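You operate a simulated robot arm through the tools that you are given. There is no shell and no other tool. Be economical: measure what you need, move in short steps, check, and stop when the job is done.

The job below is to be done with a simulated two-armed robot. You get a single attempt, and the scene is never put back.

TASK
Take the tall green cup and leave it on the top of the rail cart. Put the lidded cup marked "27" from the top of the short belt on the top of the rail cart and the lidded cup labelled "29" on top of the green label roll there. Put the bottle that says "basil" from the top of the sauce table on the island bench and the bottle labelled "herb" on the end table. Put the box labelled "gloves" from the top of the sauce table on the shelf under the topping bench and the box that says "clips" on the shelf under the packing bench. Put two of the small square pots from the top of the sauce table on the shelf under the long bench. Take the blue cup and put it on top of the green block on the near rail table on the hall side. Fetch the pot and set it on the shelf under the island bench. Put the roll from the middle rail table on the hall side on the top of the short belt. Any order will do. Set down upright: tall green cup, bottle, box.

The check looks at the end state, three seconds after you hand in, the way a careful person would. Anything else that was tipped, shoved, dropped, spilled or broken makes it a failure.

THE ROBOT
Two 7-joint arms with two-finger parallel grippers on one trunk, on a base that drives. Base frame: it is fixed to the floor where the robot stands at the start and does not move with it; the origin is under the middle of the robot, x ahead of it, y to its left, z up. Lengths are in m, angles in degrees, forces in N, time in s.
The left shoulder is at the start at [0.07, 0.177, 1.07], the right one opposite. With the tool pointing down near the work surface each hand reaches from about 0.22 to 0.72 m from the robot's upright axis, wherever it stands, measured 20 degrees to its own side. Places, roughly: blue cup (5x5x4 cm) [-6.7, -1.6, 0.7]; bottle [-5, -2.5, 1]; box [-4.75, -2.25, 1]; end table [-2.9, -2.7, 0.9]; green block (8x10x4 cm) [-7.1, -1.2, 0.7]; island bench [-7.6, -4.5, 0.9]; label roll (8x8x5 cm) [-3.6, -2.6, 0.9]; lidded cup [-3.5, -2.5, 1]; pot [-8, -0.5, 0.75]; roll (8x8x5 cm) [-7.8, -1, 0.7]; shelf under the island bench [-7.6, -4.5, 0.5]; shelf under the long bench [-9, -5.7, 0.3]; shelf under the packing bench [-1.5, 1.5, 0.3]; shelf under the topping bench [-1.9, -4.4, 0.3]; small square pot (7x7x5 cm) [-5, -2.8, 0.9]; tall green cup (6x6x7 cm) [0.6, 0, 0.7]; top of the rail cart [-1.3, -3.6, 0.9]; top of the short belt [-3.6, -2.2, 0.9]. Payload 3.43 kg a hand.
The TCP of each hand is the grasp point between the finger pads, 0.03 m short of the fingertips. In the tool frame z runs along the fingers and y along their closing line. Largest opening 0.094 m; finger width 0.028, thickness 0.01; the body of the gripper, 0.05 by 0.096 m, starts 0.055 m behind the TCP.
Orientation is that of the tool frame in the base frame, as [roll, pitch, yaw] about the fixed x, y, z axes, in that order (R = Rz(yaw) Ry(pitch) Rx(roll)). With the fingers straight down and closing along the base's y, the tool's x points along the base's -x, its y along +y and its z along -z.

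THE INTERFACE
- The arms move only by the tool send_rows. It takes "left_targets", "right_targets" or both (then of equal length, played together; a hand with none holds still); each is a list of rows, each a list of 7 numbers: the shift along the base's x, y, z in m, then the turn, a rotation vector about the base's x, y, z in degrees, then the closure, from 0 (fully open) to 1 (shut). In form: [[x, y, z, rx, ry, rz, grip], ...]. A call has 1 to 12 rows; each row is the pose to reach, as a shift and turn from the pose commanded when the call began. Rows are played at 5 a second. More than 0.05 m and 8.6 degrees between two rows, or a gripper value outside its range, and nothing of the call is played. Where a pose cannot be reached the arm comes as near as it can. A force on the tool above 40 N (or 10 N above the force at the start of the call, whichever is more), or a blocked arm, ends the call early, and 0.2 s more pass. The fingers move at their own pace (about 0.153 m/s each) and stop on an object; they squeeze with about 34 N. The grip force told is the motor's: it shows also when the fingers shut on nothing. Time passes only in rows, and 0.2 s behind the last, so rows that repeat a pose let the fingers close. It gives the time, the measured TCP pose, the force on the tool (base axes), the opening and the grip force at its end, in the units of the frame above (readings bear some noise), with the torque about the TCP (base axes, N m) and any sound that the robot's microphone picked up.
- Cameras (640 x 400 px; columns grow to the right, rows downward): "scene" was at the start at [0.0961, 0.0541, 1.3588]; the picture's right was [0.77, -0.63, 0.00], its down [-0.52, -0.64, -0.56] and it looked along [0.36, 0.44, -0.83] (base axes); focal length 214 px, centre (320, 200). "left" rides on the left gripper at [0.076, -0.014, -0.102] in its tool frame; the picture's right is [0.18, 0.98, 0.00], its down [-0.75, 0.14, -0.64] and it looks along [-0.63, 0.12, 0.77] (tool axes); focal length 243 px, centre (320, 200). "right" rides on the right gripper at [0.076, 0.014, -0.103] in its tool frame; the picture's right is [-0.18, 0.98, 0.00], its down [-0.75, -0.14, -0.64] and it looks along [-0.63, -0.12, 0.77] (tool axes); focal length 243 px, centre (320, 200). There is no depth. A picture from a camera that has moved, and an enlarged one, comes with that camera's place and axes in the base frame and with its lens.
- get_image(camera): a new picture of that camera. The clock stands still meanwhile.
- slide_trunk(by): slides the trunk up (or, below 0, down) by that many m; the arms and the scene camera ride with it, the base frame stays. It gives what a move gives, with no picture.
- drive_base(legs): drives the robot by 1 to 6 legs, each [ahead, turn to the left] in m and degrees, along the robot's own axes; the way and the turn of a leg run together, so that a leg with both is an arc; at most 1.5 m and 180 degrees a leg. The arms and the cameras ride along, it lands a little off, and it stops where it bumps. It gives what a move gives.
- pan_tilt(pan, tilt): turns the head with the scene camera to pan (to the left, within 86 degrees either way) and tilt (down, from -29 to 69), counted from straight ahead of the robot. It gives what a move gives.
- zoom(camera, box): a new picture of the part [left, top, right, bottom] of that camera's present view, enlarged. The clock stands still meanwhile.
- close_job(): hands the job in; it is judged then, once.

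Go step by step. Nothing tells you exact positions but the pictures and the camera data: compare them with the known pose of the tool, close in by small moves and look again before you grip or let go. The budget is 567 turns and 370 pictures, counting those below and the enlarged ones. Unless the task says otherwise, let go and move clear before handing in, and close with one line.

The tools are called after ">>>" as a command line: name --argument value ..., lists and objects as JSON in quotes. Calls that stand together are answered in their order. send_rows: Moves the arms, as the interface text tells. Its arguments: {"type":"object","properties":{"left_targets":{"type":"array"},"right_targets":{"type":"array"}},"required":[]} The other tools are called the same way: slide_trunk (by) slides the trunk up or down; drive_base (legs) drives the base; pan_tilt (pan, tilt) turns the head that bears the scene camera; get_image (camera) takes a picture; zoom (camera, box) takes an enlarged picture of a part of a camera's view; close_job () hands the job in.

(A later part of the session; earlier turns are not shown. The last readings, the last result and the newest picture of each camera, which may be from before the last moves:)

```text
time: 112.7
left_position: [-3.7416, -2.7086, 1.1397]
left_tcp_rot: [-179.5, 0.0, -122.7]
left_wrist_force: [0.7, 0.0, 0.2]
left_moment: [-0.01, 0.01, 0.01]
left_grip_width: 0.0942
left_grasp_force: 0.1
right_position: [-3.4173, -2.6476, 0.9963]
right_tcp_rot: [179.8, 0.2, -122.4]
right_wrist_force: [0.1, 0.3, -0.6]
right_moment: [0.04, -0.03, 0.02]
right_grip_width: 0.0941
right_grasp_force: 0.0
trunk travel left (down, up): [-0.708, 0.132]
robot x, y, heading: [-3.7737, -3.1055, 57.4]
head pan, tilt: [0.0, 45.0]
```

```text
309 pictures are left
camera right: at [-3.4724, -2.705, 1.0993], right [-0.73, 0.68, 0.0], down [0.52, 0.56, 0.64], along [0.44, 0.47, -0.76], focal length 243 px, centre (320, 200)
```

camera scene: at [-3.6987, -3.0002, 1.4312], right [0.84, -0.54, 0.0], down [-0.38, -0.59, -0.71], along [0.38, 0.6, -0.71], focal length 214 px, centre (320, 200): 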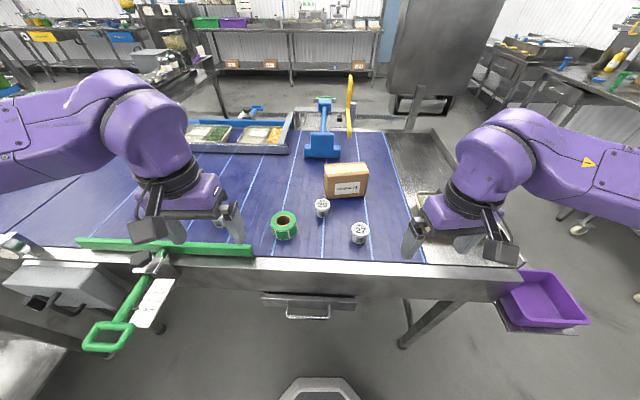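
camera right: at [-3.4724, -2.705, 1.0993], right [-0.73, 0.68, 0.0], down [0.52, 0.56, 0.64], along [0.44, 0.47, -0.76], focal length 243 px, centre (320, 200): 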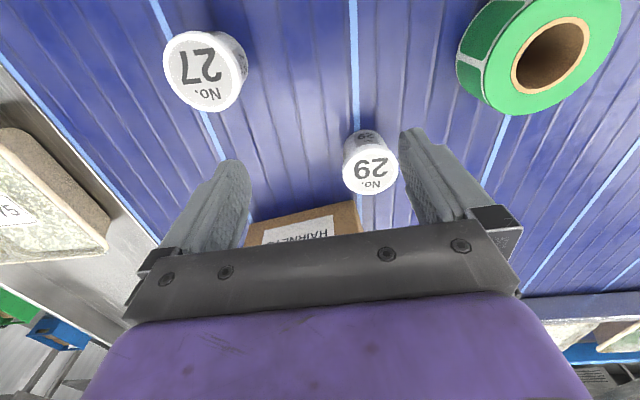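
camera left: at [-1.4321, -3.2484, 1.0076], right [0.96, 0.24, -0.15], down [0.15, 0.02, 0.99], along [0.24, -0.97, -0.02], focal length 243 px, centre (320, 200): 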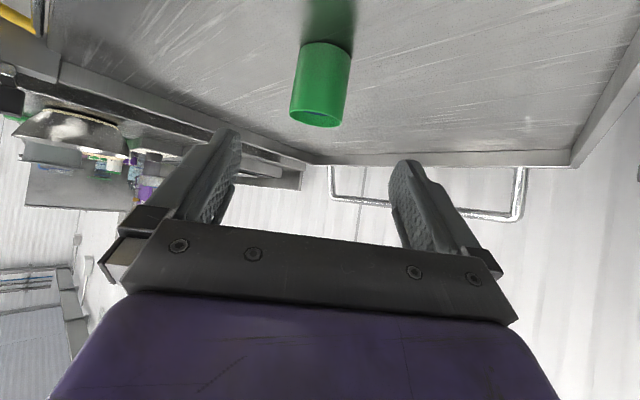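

>>> send_rows --right_targets '[[0, 0.034, -0.02, 0, 0, 0, 0], [-0.001, 0.0675, -0.04, 0, 0, 0, 0], [-0.001, 0.0675, -0.07, 0, 0, 0, 0], [-0.001, 0.0675, -0.07, 0, 0, 0, 0]]'

>>> get_image --camera "right"

>>> zoom --camera "scene" --box '[240, 120, 440, 280]'

```text
time: 113.7
left_position: [-3.7431, -2.7098, 1.1397]
left_tcp_rot: [-179.5, -0.1, -122.6]
left_wrist_force: [0.4, -0.8, 0.1]
left_moment: [-0.01, 0.0, 0.01]
left_grip_width: 0.0942
left_grasp_force: 0.0
right_position: [-3.4164, -2.5812, 0.9247]
right_tcp_rot: [179.8, 0.2, -122.4]
right_wrist_force: [-0.5, 0.0, -0.7]
right_moment: [-0.03, -0.02, 0.0]
right_grip_width: 0.0938
right_grasp_force: 0.1
right hand out of reach, approached as far as the arm can: row 2
trunk travel left (down, up): [-0.708, 0.132]
robot x, y, heading: [-3.7666, -3.1097, 57.1]
head pan, tilt: [0.0, 45.0]
```

```text
308 pictures are left
camera right: at [-3.471, -2.6376, 1.0267], right [-0.73, 0.68, 0.0], down [0.52, 0.56, 0.64], along [0.44, 0.47, -0.76], focal length 243 px, centre (320, 200)
```

right: 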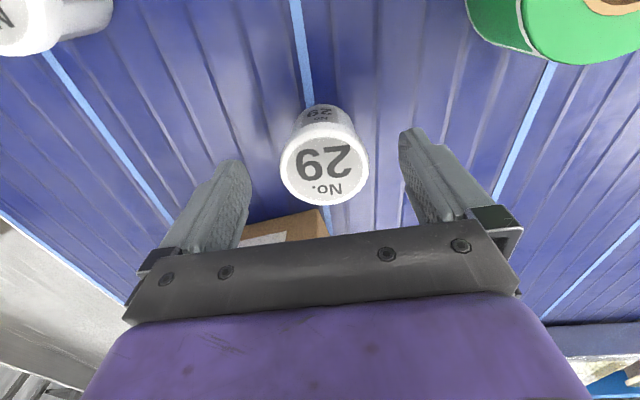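

```text
2.50 times, centred on (340, 200) of scene
camera zoom: at [-3.6988, -2.9986, 1.431], right [0.84, -0.54, 0.0], down [-0.38, -0.6, -0.71], along [0.38, 0.59, -0.71], focal length 536 px, centre (270, 200)
```

zoom: 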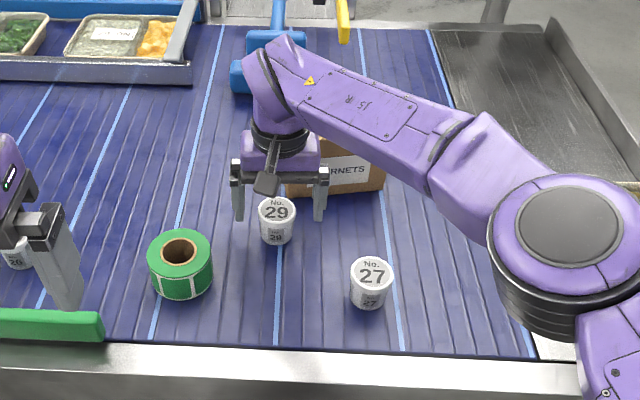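

Aligned over cup 29. Lowering and gripping.

>>> send_rows --right_targets '[[-0.004, 0, -0.016, 0, 0, 0, 0], [-0.004, 0, -0.032, 0, 0, 0, 0], [-0.004, 0, -0.032, 0, 0, 0, 0], [-0.004, 0, -0.032, 0, 0, 0, 1], [-0.004, 0, -0.032, 0, 0, 0, 1], [-0.004, 0, -0.032, 0, 0, 0, 1]]'

>>> get_image --camera "right"

```text
time: 115.1
left_position: [-3.741, -2.7098, 1.1406]
left_tcp_rot: [-179.4, 0.0, -122.7]
left_wrist_force: [-0.7, 0.4, -0.5]
left_moment: [0.03, 0.01, 0.02]
left_grip_width: 0.0942
left_grasp_force: 0.1
right_position: [-3.4194, -2.5789, 0.896]
right_tcp_rot: [179.8, 0.2, -122.4]
right_wrist_force: [1.7, 0.4, 1.1]
right_moment: [0.04, 0.02, 0.03]
right_grip_width: 0.0508
right_grasp_force: 34.4
trunk travel left (down, up): [-0.708, 0.132]
robot x, y, heading: [-3.7703, -3.1092, 57.2]
head pan, tilt: [0.0, 45.0]
```

```text
306 pictures are left
camera right: at [-3.4736, -2.6361, 0.9972], right [-0.73, 0.68, 0.0], down [0.52, 0.56, 0.64], along [0.44, 0.47, -0.76], focal length 243 px, centre (320, 200)
```

right: 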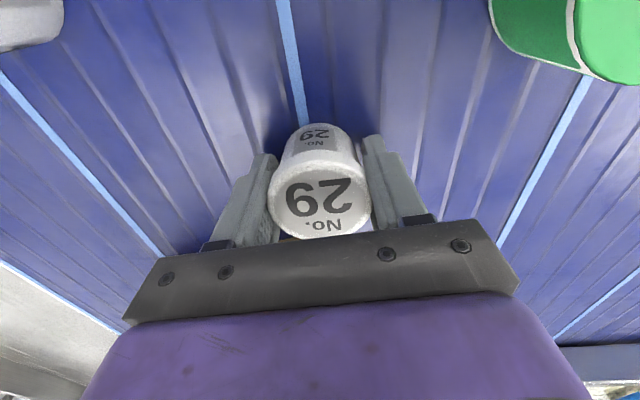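

Cup 29 is gripped. Lifting and moving it over the green roll while the left hand moves aside.

>>> send_rows --right_targets '[[0, 0, 0.04, 0, 0, 0, 1], [0, 0, 0.08, 0, 0, 0, 1], [-0.035, 0.001, 0.09, 0, 0, 0, 1], [-0.07, 0.002, 0.09, 0, 0, 0, 1], [-0.105, 0.004, 0.09, 0, 0, 0, 1], [-0.142, 0.005, 0.09, 0, 0, 0, 1], [-0.142, 0.005, 0.09, 0, 0, 0, 1]]' --left_targets '[[-0.03, 0.01, 0, 0, 0, 0, 0], [-0.06, 0.02, 0, 0, 0, 0, 0], [-0.09, 0.03, 0, 0, 0, 0, 0], [-0.12, 0.04, 0, 0, 0, 0, 0], [-0.12, 0.04, 0, 0, 0, 0, 0], [-0.12, 0.04, 0, 0, 0, 0, 0], [-0.12, 0.04, 0, 0, 0, 0, 0]]'

>>> get_image --camera "right"

>>> zoom --camera "scene" --box '[200, 120, 400, 280]'

```text
time: 116.7
left_position: [-3.8253, -2.6925, 1.1258]
left_tcp_rot: [-179.6, -0.1, -122.7]
left_wrist_force: [0.0, 0.1, 0.6]
left_moment: [0.02, 0.03, 0.0]
left_grip_width: 0.0942
left_grasp_force: 0.1
left hand out of reach, approached as far as the arm can: row 3, 4, 5, 6, 7
right_position: [-3.5633, -2.5716, 0.9831]
right_tcp_rot: [179.8, 0.0, -122.5]
right_wrist_force: [1.0, -0.2, 0.1]
right_moment: [0.0, 0.03, 0.0]
right_grip_width: 0.051
right_grasp_force: 34.4
right hand out of reach, approached as far as the arm can: row 2
trunk travel left (down, up): [-0.708, 0.132]
robot x, y, heading: [-3.7663, -3.1044, 57.3]
head pan, tilt: [0.0, 45.0]
```

```text
305 pictures are left
camera right: at [-3.6172, -2.6292, 1.086], right [-0.73, 0.68, 0.0], down [0.53, 0.56, 0.64], along [0.44, 0.47, -0.77], focal length 243 px, centre (320, 200)
```

right: 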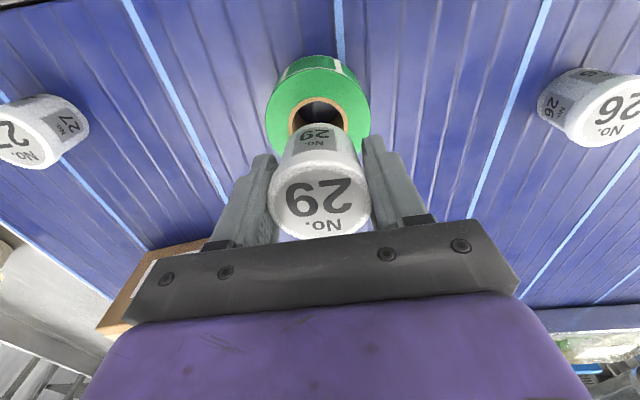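

```text
2.50 times, centred on (300, 200) of scene
camera zoom: at [-3.6968, -2.9991, 1.431], right [0.84, -0.54, 0.0], down [-0.38, -0.59, -0.71], along [0.38, 0.59, -0.71], focal length 536 px, centre (370, 200)
```

zoom: 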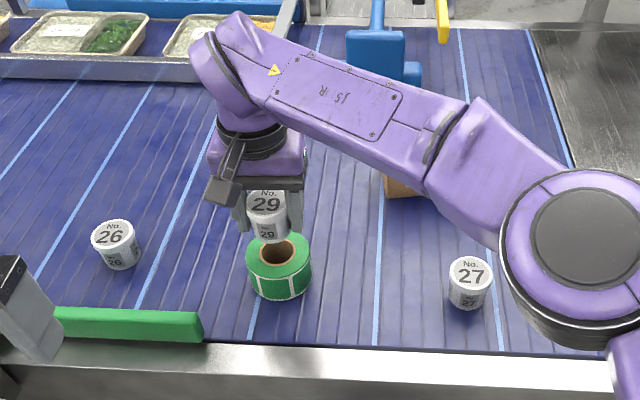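

Roll centre is about a centimetre nearer; adjusting and lowering partway.

>>> send_rows --right_targets '[[-0.004, -0.005, -0.01, 0, 0, 0, 1], [-0.004, -0.005, -0.025, 0, 0, 0, 1], [-0.004, -0.005, -0.025, 0, 0, 0, 1]]'

>>> get_image --camera "right"

>>> zoom --camera "scene" --box '[260, 170, 320, 230]'

```text
time: 117.5
left_position: [-3.8267, -2.6927, 1.125]
left_tcp_rot: [-179.5, -0.2, -122.7]
left_wrist_force: [0.3, 0.0, 0.2]
left_moment: [0.0, -0.02, 0.01]
left_grip_width: 0.094
left_grasp_force: 0.1
right_position: [-3.5671, -2.5784, 0.958]
right_tcp_rot: [179.9, 0.3, -122.5]
right_wrist_force: [-0.7, -0.1, -0.1]
right_moment: [0.0, -0.01, 0.01]
right_grip_width: 0.051
right_grasp_force: 34.2
trunk travel left (down, up): [-0.708, 0.132]
robot x, y, heading: [-3.7727, -3.1083, 57.2]
head pan, tilt: [0.0, 45.0]
```

```text
303 pictures are left
camera right: at [-3.6209, -2.6351, 1.0599], right [-0.73, 0.68, 0.0], down [0.52, 0.56, 0.65], along [0.44, 0.47, -0.76], focal length 243 px, centre (320, 200)
```

right: 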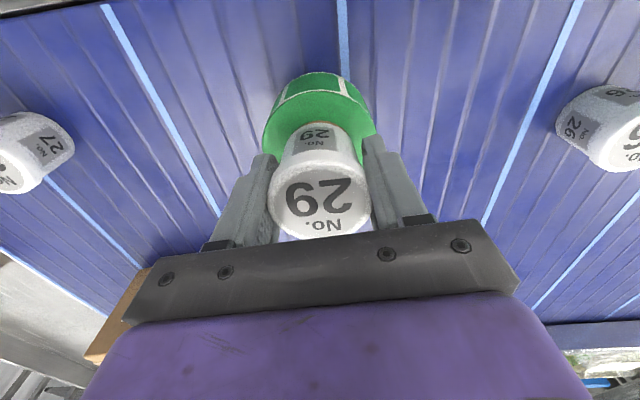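

```text
6.67 times, centred on (290, 200) of scene
camera zoom: at [-3.6989, -2.9991, 1.4311], right [0.84, -0.54, 0.0], down [-0.38, -0.59, -0.71], along [0.38, 0.59, -0.71], focal length 1430 px, centre (520, 200)
```

zoom: 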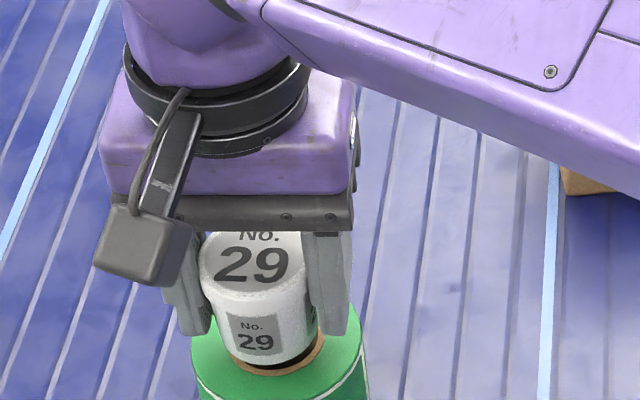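

Well centred over the core. Lowering in small steps.

>>> send_rows --right_targets '[[0, 0, -0.005, 0, 0, 0, 1], [0, 0, -0.01, 0, 0, 0, 1], [0, 0, -0.01, 0, 0, 0, 1]]'

>>> zoom --camera "scene" --box '[260, 180, 320, 240]'

>>> zoom --camera "right" --box '[230, 50, 410, 250]'

```text
time: 118.3
left_position: [-3.8267, -2.6916, 1.1279]
left_tcp_rot: [-179.5, 0.0, -122.5]
left_wrist_force: [-0.3, -0.3, 0.1]
left_moment: [-0.02, -0.01, 0.01]
left_grip_width: 0.0941
left_grasp_force: 0.2
right_position: [-3.5678, -2.5788, 0.9499]
right_tcp_rot: [179.8, 0.2, -122.5]
right_wrist_force: [-0.5, 0.8, 0.5]
right_moment: [0.02, 0.02, 0.0]
right_grip_width: 0.051
right_grasp_force: 34.1
trunk travel left (down, up): [-0.708, 0.132]
robot x, y, heading: [-3.7712, -3.109, 57.6]
head pan, tilt: [0.0, 45.0]
```

```text
6.67 times, centred on (290, 210) of scene
camera zoom: at [-3.6982, -2.999, 1.431], right [0.84, -0.54, 0.0], down [-0.38, -0.59, -0.71], along [0.38, 0.59, -0.71], focal length 1430 px, centre (520, 133)
```

zoom: 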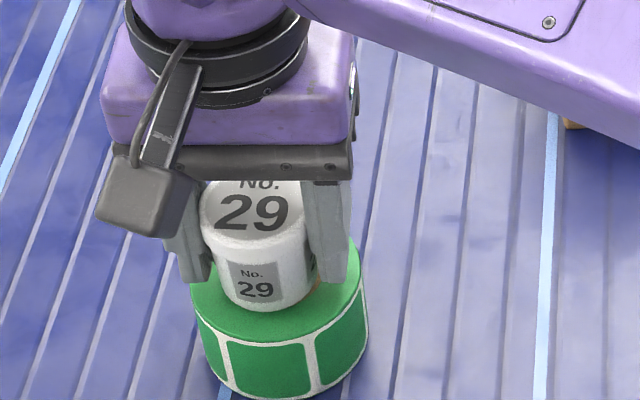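

```text
2.00 times, centred on (320, 150) of right
camera zoom: at [-3.6217, -2.6354, 1.0514], right [-0.73, 0.68, 0.0], down [0.52, 0.56, 0.64], along [0.44, 0.47, -0.77], focal length 485 px, centre (320, 300)
```

zoom: 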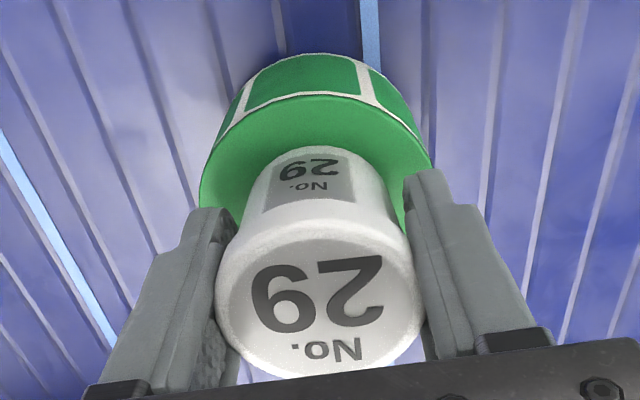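

Cup base is ~7 mm left of the core centre; I'll shift right and settle it.

>>> send_rows --right_targets '[[0.005, -0.003, 0, 0, 0, 0, 1], [0.005, -0.003, -0.003, 0, 0, 0, 1], [0.005, -0.003, -0.005, 0, 0, 0, 1], [0.005, -0.003, -0.005, 0, 0, 0, 1]]'

>>> zoom --camera "scene" --box '[260, 180, 320, 240]'

```text
time: 119.3
left_position: [-3.8259, -2.6927, 1.127]
left_tcp_rot: [-179.4, -0.1, -122.6]
left_wrist_force: [0.5, 0.1, 0.1]
left_moment: [0.01, -0.02, 0.02]
left_grip_width: 0.0941
left_grasp_force: 0.0
right_position: [-3.5608, -2.5827, 0.9447]
right_tcp_rot: [179.7, 0.2, -122.5]
right_wrist_force: [0.9, 0.2, 0.4]
right_moment: [-0.01, -0.02, -0.03]
right_grip_width: 0.0509
right_grasp_force: 34.1
trunk travel left (down, up): [-0.708, 0.132]
robot x, y, heading: [-3.7703, -3.1076, 57.4]
head pan, tilt: [0.0, 45.0]
```

```text
6.67 times, centred on (290, 210) of scene
camera zoom: at [-3.6982, -2.9991, 1.4311], right [0.84, -0.54, 0.0], down [-0.38, -0.59, -0.71], along [0.38, 0.59, -0.71], focal length 1430 px, centre (520, 133)
```

zoom: 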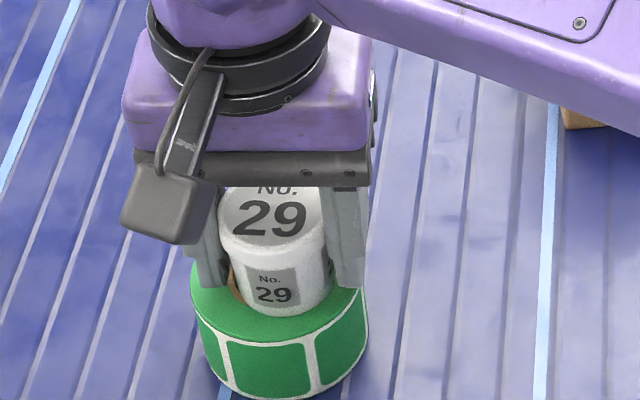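

>>> send_rows --right_targets '[[0, 0, -0.002, 0, 0, 0, 1], [0, 0, -0.004, 0, 0, 0, 1], [0, 0, -0.004, 0, 0, 0, 1]]'

>>> zoom --camera "scene" --box '[265, 195, 305, 235]'

```text
time: 120.1
left_position: [-3.8256, -2.695, 1.1281]
left_tcp_rot: [-179.7, 0.2, -122.7]
left_wrist_force: [-0.6, -0.2, 0.1]
left_moment: [0.03, -0.01, 0.02]
left_grip_width: 0.0939
left_grasp_force: 0.1
right_position: [-3.5618, -2.5834, 0.9438]
right_tcp_rot: [179.6, 0.6, -122.4]
right_wrist_force: [2.9, 5.2, 25.6]
right_moment: [0.16, 0.08, 0.02]
right_grip_width: 0.0509
right_grasp_force: 33.9
trunk travel left (down, up): [-0.708, 0.132]
robot x, y, heading: [-3.7712, -3.1108, 57.1]
head pan, tilt: [0.0, 45.0]
```

```text
10.00 times, centred on (285, 215) of scene
camera zoom: at [-3.699, -3.002, 1.4317], right [0.84, -0.54, 0.0], down [-0.38, -0.59, -0.71], along [0.38, 0.6, -0.71], focal length 2145 px, centre (670, 50)
```

zoom: 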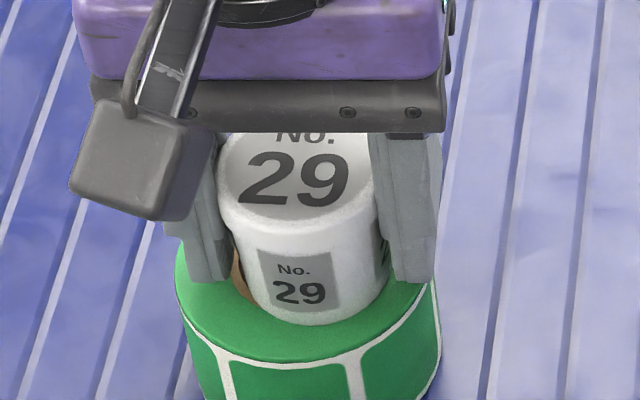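

Contact made. Relaxing 3 mm, releasing and rising.

>>> send_rows --right_targets '[[0, 0, 0.003, 0, 0, 0, 1], [0, 0, 0.003, 0, 0, 0, 0.7], [0, 0, 0.003, 0, 0, 0, 0.4], [0, 0, 0.003, 0, 0, 0, 0.2], [0, 0, 0.003, 0, 0, 0, 0.2], [0, 0, 0.04, 0, 0, 0, 0.2], [0, 0, 0.085, 0, 0, 0, 0.2]]'

>>> zoom --camera "scene" --box '[250, 170, 330, 250]'

>>> get_image --camera "right"

```text
time: 121.7
left_position: [-3.8245, -2.6926, 1.1266]
left_tcp_rot: [-179.5, 0.0, -122.6]
left_wrist_force: [1.0, 0.2, -0.3]
left_moment: [0.04, -0.01, -0.03]
left_grip_width: 0.0943
left_grasp_force: 0.0
right_position: [-3.5611, -2.5838, 1.0284]
right_tcp_rot: [179.8, 0.4, -122.5]
right_wrist_force: [0.9, 0.5, 0.5]
right_moment: [0.01, 0.03, 0.03]
right_grip_width: 0.0751
right_grasp_force: 0.0
trunk travel left (down, up): [-0.708, 0.132]
robot x, y, heading: [-3.7709, -3.1091, 57.1]
head pan, tilt: [0.0, 45.0]
```

```text
5.00 times, centred on (290, 210) of scene
camera zoom: at [-3.6991, -3.0, 1.4311], right [0.84, -0.54, 0.0], down [-0.38, -0.59, -0.71], along [0.38, 0.6, -0.71], focal length 1072 px, centre (470, 150)
```

zoom: 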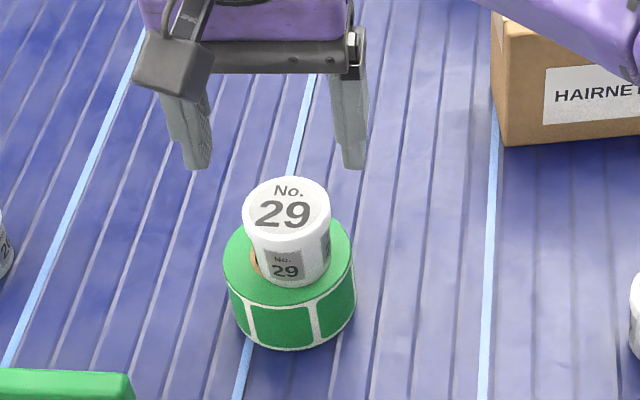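

```text
296 pictures are left
camera right: at [-3.6149, -2.6403, 1.1317], right [-0.73, 0.68, 0.0], down [0.52, 0.56, 0.65], along [0.44, 0.47, -0.76], focal length 243 px, centre (320, 200)
```

right: 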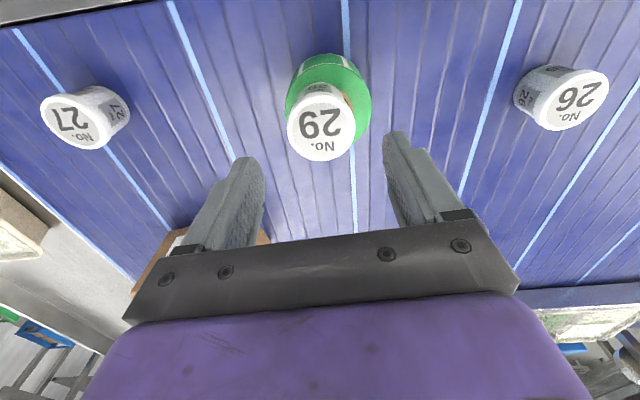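

Cup 29 is on the roll. Now cup 27 at about (-3.388, -2.732).

>>> send_rows --right_targets '[[0.035, -0.03, 0, 0, 0, 0, 0], [0.07, -0.06, 0, 0, 0, 0, 0], [0.105, -0.09, 0, 0, 0, 0, 0], [0.14, -0.12, -0.01, 0, 0, 0, 0], [0.173, -0.148, -0.04, 0, 0, 0, 0], [0.173, -0.148, -0.075, 0, 0, 0, 0], [0.173, -0.148, -0.075, 0, 0, 0, 0]]'

>>> get_image --camera "right"

```text
refused: row 5 steps farther than a row can; nothing moved
```

```text
295 pictures are left
camera right: at [-3.6149, -2.6403, 1.1317], right [-0.73, 0.68, 0.0], down [0.52, 0.56, 0.65], along [0.44, 0.47, -0.76], focal length 243 px, centre (320, 200)
```

right: 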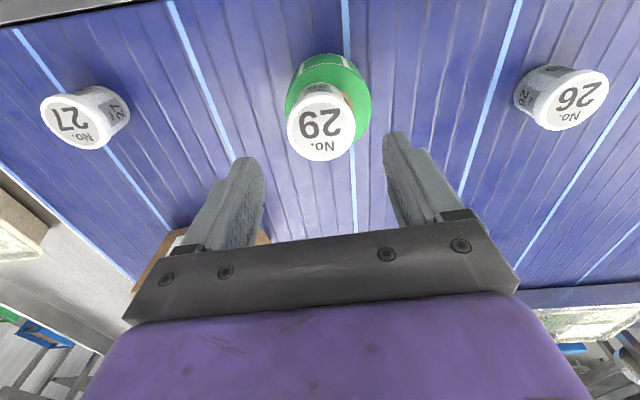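

>>> send_rows --right_targets '[[0.035, -0.03, 0, 0, 0, 0, 0], [0.07, -0.06, 0, 0, 0, 0, 0], [0.105, -0.09, 0, 0, 0, 0, 0], [0.14, -0.12, -0.01, 0, 0, 0, 0], [0.16, -0.135, -0.04, 0, 0, 0, 0], [0.173, -0.148, -0.075, 0, 0, 0, 0], [0.173, -0.148, -0.075, 0, 0, 0, 0]]'

>>> get_image --camera "right"

```text
time: 123.3
left_position: [-3.8269, -2.6919, 1.1262]
left_tcp_rot: [-179.5, -0.1, -122.7]
left_wrist_force: [0.2, 0.4, -0.2]
left_moment: [-0.04, 0.01, 0.0]
left_grip_width: 0.0943
left_grasp_force: 0.0
right_position: [-3.3908, -2.7275, 0.9508]
right_tcp_rot: [179.7, 0.3, -122.4]
right_wrist_force: [0.8, 0.5, 0.4]
right_moment: [-0.01, 0.0, 0.0]
right_grip_width: 0.0941
right_grasp_force: 0.0
trunk travel left (down, up): [-0.708, 0.132]
robot x, y, heading: [-3.7755, -3.1107, 57.3]
head pan, tilt: [0.0, 45.0]
```

```text
294 pictures are left
camera right: at [-3.445, -2.784, 1.0535], right [-0.73, 0.68, 0.0], down [0.52, 0.56, 0.64], along [0.44, 0.47, -0.76], focal length 243 px, centre (320, 200)
```

right: 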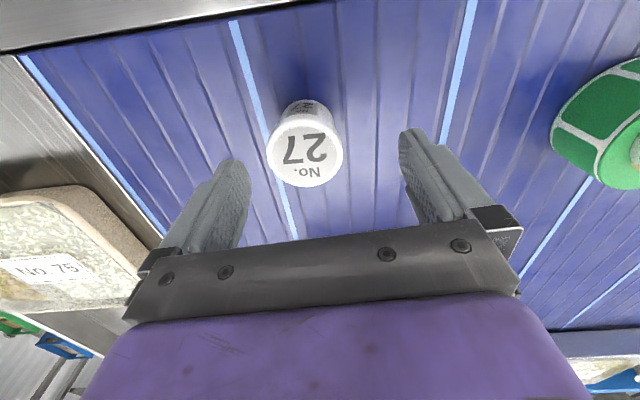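

>>> send_rows --right_targets '[[0.007, -0.005, -0.03, 0, 0, 0, 0], [0.007, -0.005, -0.056, 0, 0, 0, 0], [0.007, -0.005, -0.056, 0, 0, 0, 0], [0.007, -0.005, -0.056, 0, 0, 0, 1], [0.007, -0.005, -0.056, 0, 0, 0, 1], [0.007, -0.005, -0.056, 0, 0, 0, 1], [0.007, -0.005, -0.01, 0, 0, 0, 1], [0.007, -0.005, 0.03, 0, 0, 0, 1]]'

>>> get_image --camera "right"

```text
time: 125.1
left_position: [-3.8266, -2.691, 1.1266]
left_tcp_rot: [-179.5, -0.1, -122.6]
left_wrist_force: [0.3, 0.4, 0.4]
left_moment: [0.02, -0.03, -0.02]
left_grip_width: 0.094
left_grasp_force: 0.1
right_position: [-3.3837, -2.7334, 0.9835]
right_tcp_rot: [179.8, 0.2, -122.3]
right_wrist_force: [-0.1, 0.0, -0.7]
right_moment: [-0.01, -0.02, -0.02]
right_grip_width: 0.0517
right_grasp_force: 34.3
trunk travel left (down, up): [-0.708, 0.132]
robot x, y, heading: [-3.7692, -3.1092, 57.4]
head pan, tilt: [0.0, 45.0]
```

```text
293 pictures are left
camera right: at [-3.4374, -2.7904, 1.0859], right [-0.73, 0.68, 0.0], down [0.52, 0.56, 0.64], along [0.44, 0.47, -0.76], focal length 243 px, centre (320, 200)
```

right: 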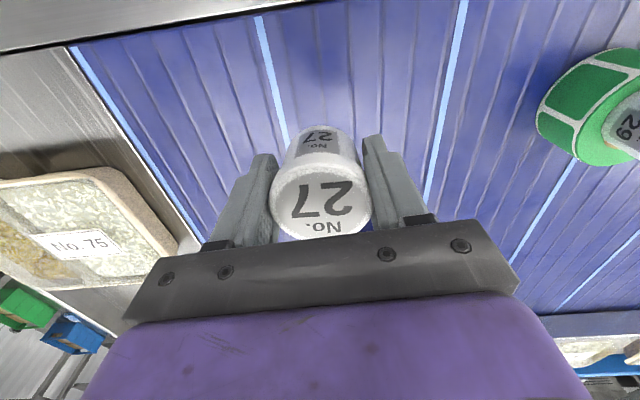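

Cup 27 is held. I'll raise it, back off and turn left to face the sauce table.

>>> send_rows --right_targets '[[0, -0.03, 0.035, 0, 0, 0, 1], [-0.01, -0.06, 0.07, 0, 0, 0, 1], [-0.01, -0.09, 0.105, 0, 0, 0, 1], [-0.01, -0.12, 0.12, 0, 0, 0, 1], [-0.01, -0.15, 0.12, 0, 0, 0, 1]]'

>>> drive_base --legs '[[-0.15, 0], [0, 88]]'

>>> get_image --camera "scene"

```text
time: 126.3
left_position: [-3.8248, -2.6933, 1.1263]
left_tcp_rot: [-179.7, -0.1, -122.7]
left_wrist_force: [0.8, -0.3, -0.9]
left_moment: [-0.01, -0.03, 0.0]
left_grip_width: 0.0938
left_grasp_force: 0.1
right_position: [-3.3862, -2.8869, 1.1042]
right_tcp_rot: [179.8, 0.2, -122.3]
right_wrist_force: [0.7, -0.5, -0.2]
right_moment: [0.02, 0.0, 0.04]
right_grip_width: 0.0516
right_grasp_force: 33.8
trunk travel left (down, up): [-0.708, 0.132]
robot x, y, heading: [-3.7671, -3.1104, 57.3]
head pan, tilt: [0.0, 45.0]
```

```text
time: 131.4
left_position: [-4.2694, -3.2747, 1.1263]
left_tcp_rot: [-179.5, 0.0, -34.9]
left_wrist_force: [0.1, -0.3, 0.6]
left_moment: [0.02, 0.0, -0.02]
left_grip_width: 0.0941
left_grasp_force: 0.1
right_position: [-4.057, -2.8449, 1.1047]
right_tcp_rot: [179.9, 0.2, -34.6]
right_wrist_force: [-0.6, -0.8, -0.9]
right_moment: [-0.04, 0.02, -0.01]
right_grip_width: 0.0516
right_grasp_force: 34.2
trunk travel left (down, up): [-0.708, 0.132]
robot x, y, heading: [-3.8527, -3.2349, 145.1]
head pan, tilt: [0.0, 45.0]
```

```text
292 pictures are left
camera scene: at [-3.9583, -3.1612, 1.431], right [0.57, 0.82, 0.0], down [0.58, -0.41, -0.71], along [-0.58, 0.41, -0.71], focal length 214 px, centre (320, 200)
```

scene: 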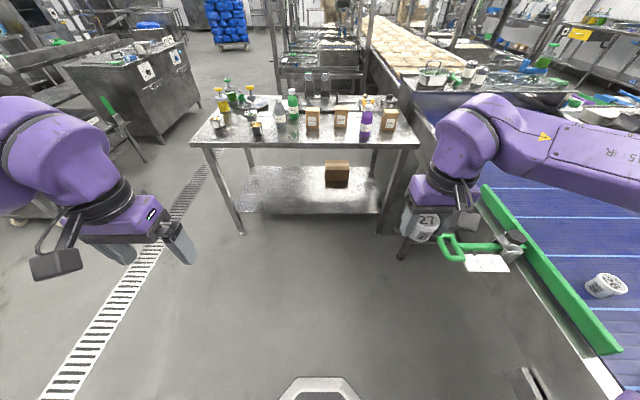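

Sauce table with bottles and boxes is ahead. A green clamp handle sticks out on the right, so I'll bear slightly left while approaching.

>>> drive_base --legs '[[0, 8], [0.56, 0], [0, -8]]'

>>> get_image --camera "scene"

>>> zoom --camera "scene" --box '[170, 80, 430, 230]'

```text
time: 135.9
left_position: [-4.7834, -3.0117, 1.1258]
left_tcp_rot: [-179.6, -0.1, -35.0]
left_wrist_force: [-0.4, 0.3, 0.5]
left_moment: [0.0, 0.05, -0.02]
left_grip_width: 0.0939
left_grasp_force: 0.1
right_position: [-4.5687, -2.5827, 1.1038]
right_tcp_rot: [179.6, 0.2, -34.8]
right_wrist_force: [-0.4, -0.1, -0.5]
right_moment: [0.03, 0.02, -0.02]
right_grip_width: 0.0516
right_grasp_force: 33.9
trunk travel left (down, up): [-0.708, 0.132]
robot x, y, heading: [-4.3624, -2.9716, 144.7]
head pan, tilt: [0.0, 45.0]
```

```text
291 pictures are left
camera scene: at [-4.4707, -2.8999, 1.431], right [0.58, 0.82, 0.0], down [0.58, -0.41, -0.71], along [-0.58, 0.41, -0.71], focal length 214 px, centre (320, 200)
```

scene: 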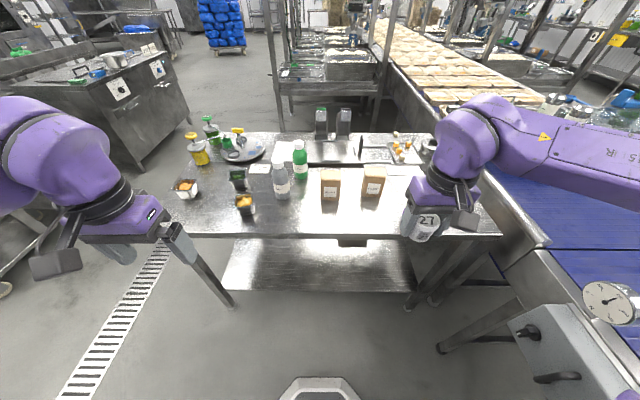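

```text
2.46 times, centred on (300, 155) of scene
camera zoom: at [-4.4707, -2.8999, 1.431], right [0.58, 0.82, 0.0], down [0.58, -0.41, -0.71], along [-0.58, 0.41, -0.71], focal length 528 px, centre (369, 311)
```

zoom: 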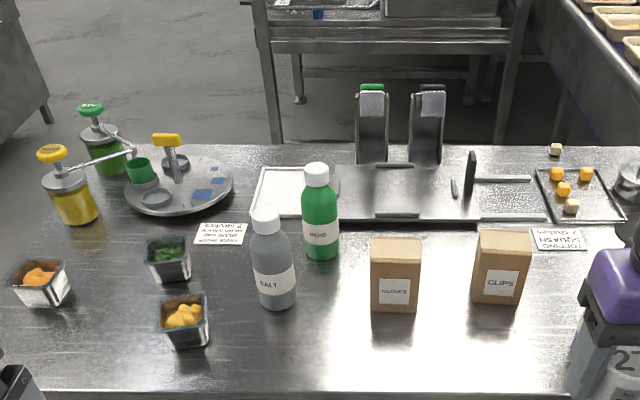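

Gloves and clips boxes, herb and salt bottles, and three square pots are visible. I'll move 0.1 m closer, shift the right hand aside, and tilt the left hand for a front grasp of the gloves box.

>>> drive_base --legs '[[0.1, 0]]'

>>> send_rows --left_targets '[[0, 0, 0.0, 4.8, 6.8, 0, 0], [0, 0, 0, 9.5, 13.7, 0, 0], [0, 0, 0, 14.3, 20.5, 0, 0], [0, 0, 0, 19.1, 27.3, 0, 0], [0, 0, 0, 23.8, 34.2, 0, 0], [0, 0, 0, 28.6, 41, 0, 0], [0.006, 0.04, 0, 28.6, 41, 0, 0], [0.012, 0.08, 0, 28.6, 41, 0, 0]]' --right_targets '[[0.02, 0.015, 0, 0, 0, 0, 1], [0.04, 0.03, 0, 0, 0, 0, 1], [0.06, 0.045, 0, 0, 0, 0, 1], [0.08, 0.06, 0, 0, 0, 0, 1], [0.1, 0.075, 0, 0, 0, 0, 1], [0.12, 0.09, 0, 0, 0, 0, 1], [0.12, 0.09, 0, 0, 0, 0, 1], [0.12, 0.09, 0, 0, 0, 0, 1]]'

>>> get_image --camera "scene"

```text
time: 137.1
left_position: [-4.8627, -2.9571, 1.127]
left_tcp_rot: [-179.6, -0.1, -35.0]
left_wrist_force: [0.6, 0.3, -0.2]
left_moment: [-0.02, -0.03, 0.0]
left_grip_width: 0.0941
left_grasp_force: 0.1
right_position: [-4.652, -2.5258, 1.1049]
right_tcp_rot: [179.8, 0.2, -34.7]
right_wrist_force: [0.9, -0.4, -0.2]
right_moment: [-0.05, -0.01, -0.02]
right_grip_width: 0.0517
right_grasp_force: 34.0
trunk travel left (down, up): [-0.708, 0.132]
robot x, y, heading: [-4.4449, -2.9154, 144.8]
head pan, tilt: [0.0, 45.0]
```

```text
time: 138.9
left_position: [-4.878, -2.8371, 1.1681]
left_tcp_rot: [-179.9, 49.9, -35.1]
left_wrist_force: [0.1, 0.3, -0.4]
left_moment: [-0.01, 0.0, 0.03]
left_grip_width: 0.0943
left_grasp_force: 0.0
left hand out of reach, approached as far as the arm can: row 3, 4, 5, 6, 7, 8
right_position: [-4.5722, -2.4701, 1.0826]
right_tcp_rot: [179.7, 0.3, -34.8]
right_wrist_force: [0.6, -0.1, 0.1]
right_moment: [-0.02, 0.01, 0.02]
right_grip_width: 0.0513
right_grasp_force: 34.1
right hand out of reach, approached as far as the arm can: row 4, 5, 6, 7, 8
trunk travel left (down, up): [-0.708, 0.132]
robot x, y, heading: [-4.4458, -2.9199, 145.0]
head pan, tilt: [0.0, 45.0]
```

```text
289 pictures are left
camera scene: at [-4.5509, -2.8394, 1.4308], right [0.57, 0.82, 0.0], down [0.58, -0.41, -0.71], along [-0.58, 0.4, -0.71], focal length 214 px, centre (320, 200)
```

scene: 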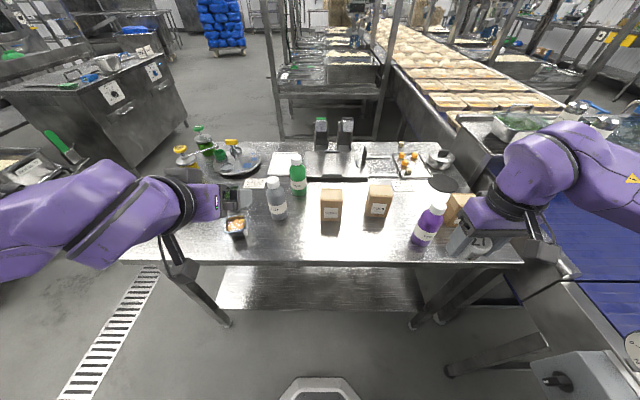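

Moving the left hand to a pre-grasp in front of the gloves box and pulling the right hand back from the basil bottle.

>>> send_rows --left_targets '[[0.012, 0.038, 0, 0, 0, 0, 0], [0.024, 0.076, -0.01, 0, 0, 0, 0], [0.036, 0.113, -0.03, 0, 0, 0, 0], [0.048, 0.15, -0.06, 0, 0, 0, 0], [0.06, 0.188, -0.085, 0, 0, 0, 0], [0.072, 0.226, -0.11, 0, 0, 0, 0], [0.072, 0.226, -0.13, 0, 0, 0, 0]]' --right_targets '[[0.0, 0, 0.02, 0, 0, 0, 1], [0.0, 0, 0.04, 0, 0, 0, 1], [0.0, 0.0, 0.06, 0, 0, 0, 1], [0.02, -0.01, 0.07, 0, 0, 0, 1], [0.03, -0.02, 0.07, 0, 0, 0, 1], [0.04, -0.03, 0.07, 0, 0, 0, 1], [0.04, -0.03, 0.07, 0, 0, 0, 1]]'

>>> get_image --camera "scene"

>>> get_image --camera "left"

```text
time: 140.5
left_position: [-4.8081, -2.6122, 1.036]
left_tcp_rot: [-179.6, 50.0, -34.8]
left_wrist_force: [0.0, -0.2, -0.4]
left_moment: [0.0, -0.03, 0.0]
left_grip_width: 0.0943
left_grasp_force: 0.0
right_position: [-4.5462, -2.5268, 1.1481]
right_tcp_rot: [179.8, 0.2, -34.7]
right_wrist_force: [-0.1, 0.2, -0.9]
right_moment: [0.02, 0.0, 0.0]
right_grip_width: 0.0515
right_grasp_force: 34.2
right hand out of reach, approached as far as the arm can: row 1, 2, 3, 4, 5, 6, 7
trunk travel left (down, up): [-0.708, 0.132]
robot x, y, heading: [-4.448, -2.9193, 145.1]
head pan, tilt: [0.0, 45.0]
```

```text
288 pictures are left
camera scene: at [-4.5521, -2.8431, 1.431], right [0.57, 0.82, 0.0], down [0.58, -0.41, -0.71], along [-0.58, 0.41, -0.71], focal length 214 px, centre (320, 200)
```

scene: 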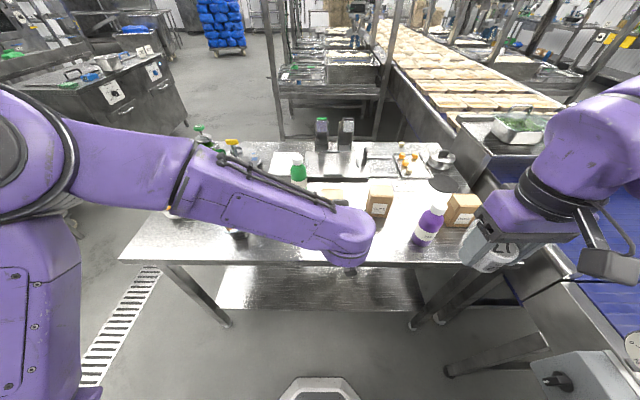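

```text
287 pictures are left
camera left: at [-4.695, -2.6733, 1.044], right [-0.47, -0.87, -0.15], down [-0.08, -0.12, 0.99], along [-0.88, 0.48, -0.01], focal length 243 px, centre (320, 200)
```

left: 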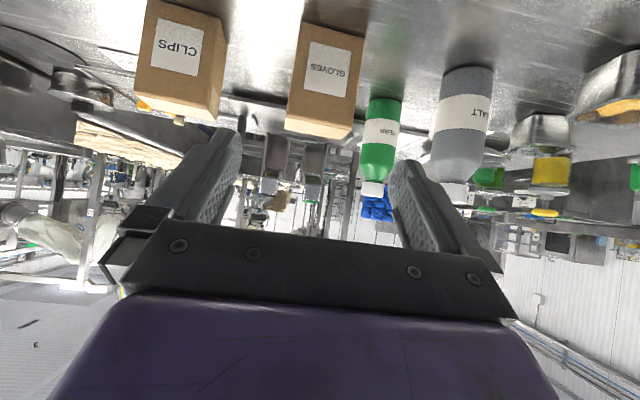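

Gloves box: front base near (-4.905, -2.543), top z≈0.97, laterally aligned. Approaching along the tool axis.

>>> send_rows --left_targets '[[-0.026, 0.019, -0.023, 0, 0, 0, 0], [-0.052, 0.037, -0.046, 0, 0, 0, 0], [-0.075, 0.054, -0.067, 0, 0, 0, 0], [-0.075, 0.054, -0.067, 0, 0, 0, 0]]'

>>> get_image --camera "left"

>>> get_image --camera "scene"

```text
time: 141.5
left_position: [-4.8829, -2.5572, 0.9734]
left_tcp_rot: [-179.5, 49.8, -34.9]
left_wrist_force: [0.5, 0.1, -0.4]
left_moment: [0.03, 0.02, 0.03]
left_grip_width: 0.0938
left_grasp_force: 0.0
right_position: [-4.5447, -2.5259, 1.1485]
right_tcp_rot: [179.8, 0.2, -34.7]
right_wrist_force: [0.1, 0.0, 0.3]
right_moment: [-0.03, 0.0, -0.04]
right_grip_width: 0.0513
right_grasp_force: 34.4
trunk travel left (down, up): [-0.708, 0.132]
robot x, y, heading: [-4.4447, -2.9176, 144.9]
head pan, tilt: [0.0, 45.0]
```

```text
286 pictures are left
camera left: at [-4.7699, -2.6203, 0.9798], right [-0.47, -0.87, -0.15], down [-0.08, -0.12, 0.99], along [-0.88, 0.48, -0.01], focal length 243 px, centre (320, 200)
```

left: 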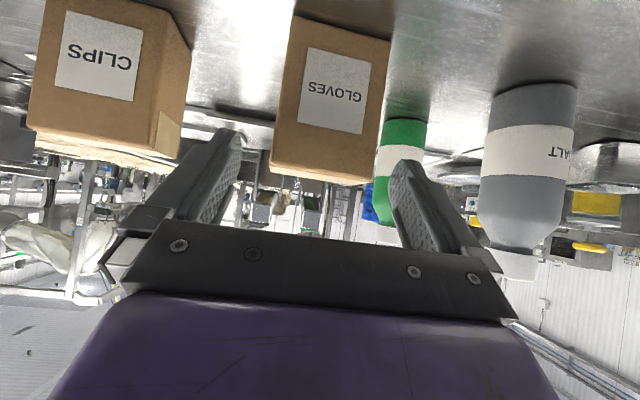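

```text
285 pictures are left
camera scene: at [-4.5511, -2.8431, 1.4311], right [0.57, 0.82, 0.0], down [0.58, -0.41, -0.71], along [-0.58, 0.41, -0.71], focal length 214 px, centre (320, 200)
```

scene: 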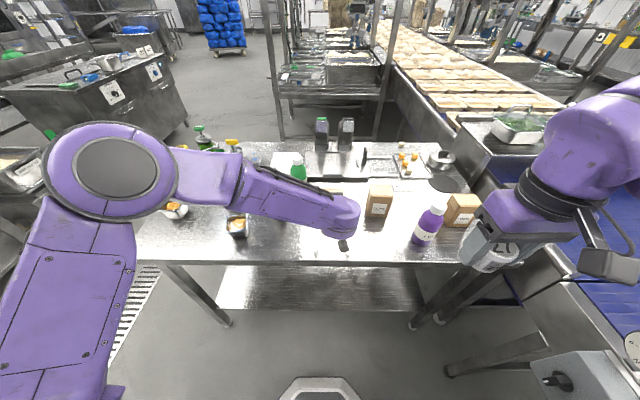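

>>> send_rows --left_targets '[[-0.019, 0.013, -0.018, 0, 0, 0, 0], [-0.038, 0.027, -0.036, 0, 0, 0, 0], [-0.038, 0.027, -0.036, 0, 0, 0, 0]]'

>>> get_image --camera "left"

```text
time: 142.3
left_position: [-4.921, -2.5313, 0.9349]
left_tcp_rot: [-179.5, 50.0, -34.9]
left_wrist_force: [0.1, -0.1, -0.4]
left_moment: [0.0, -0.01, -0.02]
left_grip_width: 0.0939
left_grasp_force: 0.0
right_position: [-4.5461, -2.5272, 1.1493]
right_tcp_rot: [179.9, 0.3, -34.7]
right_wrist_force: [0.3, 0.2, -1.2]
right_moment: [-0.01, -0.01, -0.02]
right_grip_width: 0.0515
right_grasp_force: 33.9
trunk travel left (down, up): [-0.708, 0.132]
robot x, y, heading: [-4.4422, -2.9156, 145.0]
head pan, tilt: [0.0, 45.0]
```

```text
284 pictures are left
camera left: at [-4.808, -2.592, 0.9426], right [-0.47, -0.87, -0.15], down [-0.08, -0.12, 0.99], along [-0.88, 0.48, -0.01], focal length 243 px, centre (320, 200)
```

left: 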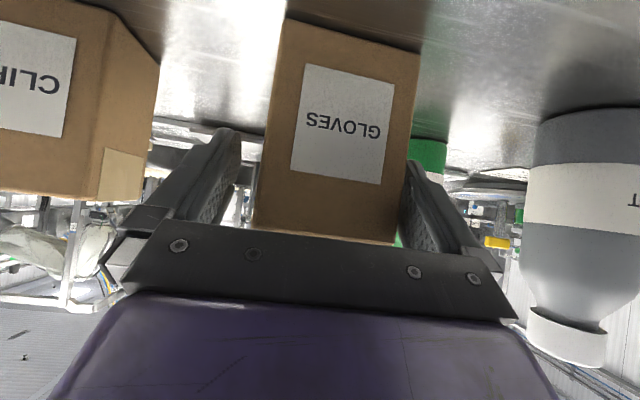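

>>> send_rows --left_targets '[[0, 0, 0, 0, 0, 0, 0.5], [0, 0, 0, 0, 0, 0, 1], [0, 0, 0, 0, 0, 0, 1], [0, 0, 0.03, 0, 0, 0, 1], [0, 0, 0.07, 0, 0, 0, 1], [0.0, 0.0, 0.1, 0, 0, 0, 1]]'

>>> get_image --camera "left"

>>> get_image --camera "scene"

```text
time: 143.7
left_position: [-4.9205, -2.5337, 1.0349]
left_tcp_rot: [-179.6, 50.0, -35.0]
left_wrist_force: [-0.1, -0.2, -2.0]
left_moment: [0.0, -0.06, 0.0]
left_grip_width: 0.0761
left_grasp_force: 34.8
right_position: [-4.5462, -2.5269, 1.1482]
right_tcp_rot: [179.9, 0.3, -34.6]
right_wrist_force: [0.4, 0.3, -0.9]
right_moment: [-0.01, -0.01, 0.01]
right_grip_width: 0.0512
right_grasp_force: 34.0
trunk travel left (down, up): [-0.708, 0.132]
robot x, y, heading: [-4.4446, -2.9154, 145.3]
head pan, tilt: [0.0, 45.0]
```

```text
283 pictures are left
camera left: at [-4.8072, -2.594, 1.0413], right [-0.47, -0.87, -0.15], down [-0.08, -0.12, 0.99], along [-0.88, 0.48, -0.01], focal length 243 px, centre (320, 200)
```

left: 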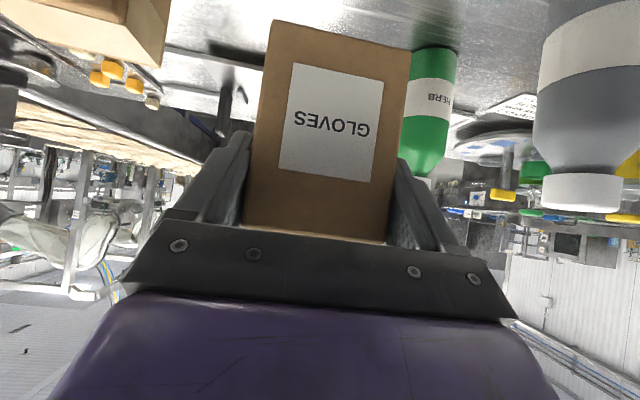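

```text
282 pictures are left
camera scene: at [-4.5519, -2.8429, 1.431], right [0.57, 0.82, 0.0], down [0.58, -0.41, -0.71], along [-0.58, 0.41, -0.71], focal length 214 px, centre (320, 200)
```

scene: 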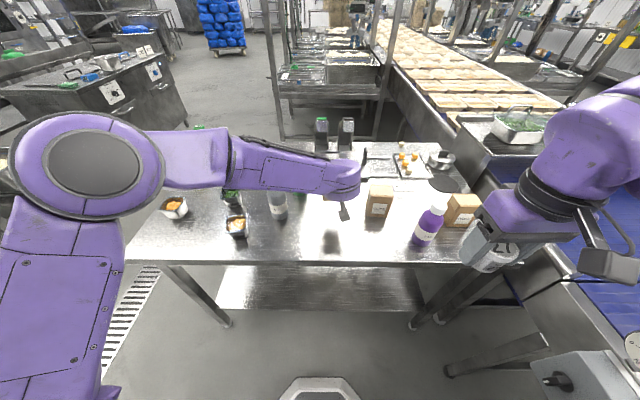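

Gloves box is held. Retracting it towards the robot and raising.

>>> send_rows --left_targets '[[0.03, -0.021, 0.03, 0, 0, 0, 1], [0.06, -0.042, 0.055, 0, 0, 0, 1], [0.09, -0.07, 0.07, 0, 0, 0, 1], [0.11, -0.1, 0.08, 0, 0, 0, 1], [0.12, -0.13, 0.09, 0, 0, 0, 1], [0.12, -0.16, 0.09, 0, 0, 0, 1]]'

>>> drive_base --legs '[[-0.6, 0]]'

>>> pan_tilt --pan 75 --tilt 20

>>> get_image --camera "scene"

```text
time: 145.1
left_position: [-4.8012, -2.6955, 1.1239]
left_tcp_rot: [-179.4, 50.0, -34.7]
left_wrist_force: [-0.6, -0.7, -1.4]
left_moment: [0.01, -0.02, 0.0]
left_grip_width: 0.076
left_grasp_force: 34.4
right_position: [-4.5468, -2.5281, 1.1503]
right_tcp_rot: [180.0, 0.3, -34.7]
right_wrist_force: [-0.1, -0.2, -0.5]
right_moment: [-0.01, -0.04, 0.01]
right_grip_width: 0.0514
right_grasp_force: 34.3
trunk travel left (down, up): [-0.708, 0.132]
robot x, y, heading: [-4.4434, -2.9205, 145.2]
head pan, tilt: [0.0, 45.0]
```

```text
time: 148.5
left_position: [-4.3071, -3.0388, 1.1233]
left_tcp_rot: [-179.6, 49.9, -34.6]
left_wrist_force: [-0.3, 0.2, -1.8]
left_moment: [-0.02, -0.04, -0.02]
left_grip_width: 0.0761
left_grasp_force: 34.1
right_position: [-4.053, -2.8716, 1.1493]
right_tcp_rot: [179.8, 0.3, -34.4]
right_wrist_force: [0.1, 0.1, -1.1]
right_moment: [0.02, 0.0, 0.01]
right_grip_width: 0.0512
right_grasp_force: 34.5
trunk travel left (down, up): [-0.708, 0.132]
robot x, y, heading: [-3.9517, -3.2612, 145.2]
head pan, tilt: [0.0, 45.0]
```

```text
time: 150.0
left_position: [-4.3066, -3.0382, 1.1238]
left_tcp_rot: [-179.6, 49.9, -34.6]
left_wrist_force: [1.0, 0.4, -1.6]
left_moment: [-0.01, -0.09, -0.03]
left_grip_width: 0.076
left_grasp_force: 33.9
right_position: [-4.0538, -2.8721, 1.1496]
right_tcp_rot: [179.8, 0.2, -34.5]
right_wrist_force: [0.2, 0.0, -1.8]
right_moment: [-0.01, 0.01, 0.0]
right_grip_width: 0.0515
right_grasp_force: 34.2
trunk travel left (down, up): [-0.708, 0.132]
robot x, y, heading: [-3.9497, -3.2612, 145.5]
head pan, tilt: [75.0, 20.0]
```

```text
281 pictures are left
camera scene: at [-4.0614, -3.2946, 1.4697], right [-0.65, 0.76, 0.0], down [0.26, 0.22, -0.94], along [-0.72, -0.61, -0.34], focal length 214 px, centre (320, 200)
```

scene: 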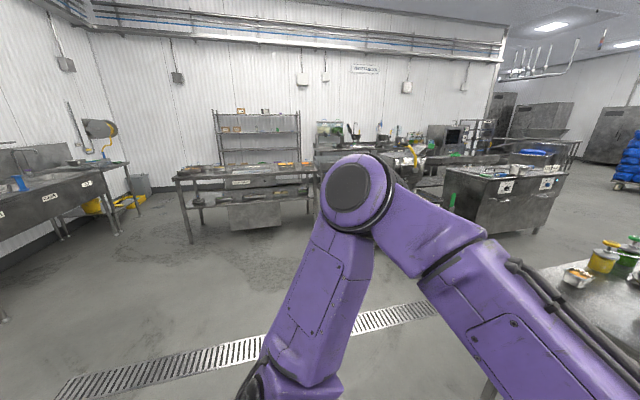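

Backing along the aisle, then turning around to face the topping bench.

>>> drive_base --legs '[[-1.3, 0], [0, 90], [0, 90]]'

>>> pan_tilt --pan 0 --tilt 40

>>> get_image --camera "scene"

```text
time: 164.1
left_position: [-2.5179, -4.1868, 1.1246]
left_tcp_rot: [-179.6, 49.9, 147.7]
left_wrist_force: [-0.4, -0.2, -2.1]
left_moment: [0.0, 0.03, 0.03]
left_grip_width: 0.076
left_grasp_force: 33.5
right_position: [-2.7658, -4.3648, 1.149]
right_tcp_rot: [179.8, 0.2, 147.8]
right_wrist_force: [-0.2, -0.3, -0.7]
right_moment: [-0.03, 0.03, -0.03]
right_grip_width: 0.0511
right_grasp_force: 33.8
trunk travel left (down, up): [-0.708, 0.132]
robot x, y, heading: [-2.8835, -3.9794, -32.2]
head pan, tilt: [75.0, 20.0]
```

```text
time: 165.6
left_position: [-2.5194, -4.186, 1.1238]
left_tcp_rot: [-179.6, 49.9, 147.7]
left_wrist_force: [0.5, 0.3, -2.8]
left_moment: [0.04, 0.01, 0.01]
left_grip_width: 0.0759
left_grasp_force: 33.6
right_position: [-2.7652, -4.3628, 1.1502]
right_tcp_rot: [179.9, 0.2, 147.9]
right_wrist_force: [0.0, -0.7, 0.1]
right_moment: [-0.03, 0.03, 0.0]
right_grip_width: 0.0513
right_grasp_force: 34.1
trunk travel left (down, up): [-0.708, 0.132]
robot x, y, heading: [-2.889, -3.9761, -32.4]
head pan, tilt: [0.0, 40.0]
```

```text
280 pictures are left
camera scene: at [-2.7701, -4.0521, 1.4383], right [-0.54, -0.84, 0.0], down [-0.54, 0.34, -0.77], along [0.65, -0.41, -0.64], focal length 214 px, centre (320, 200)
```

scene: 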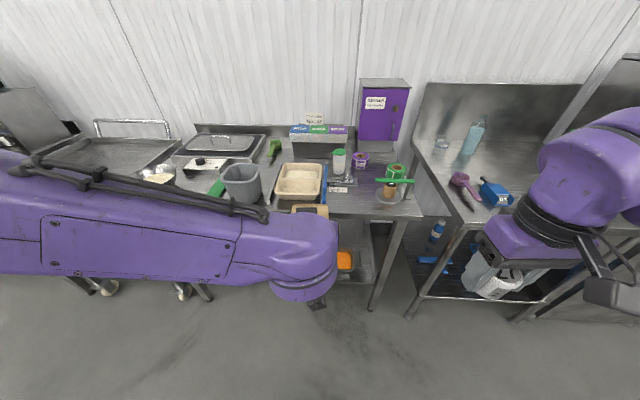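

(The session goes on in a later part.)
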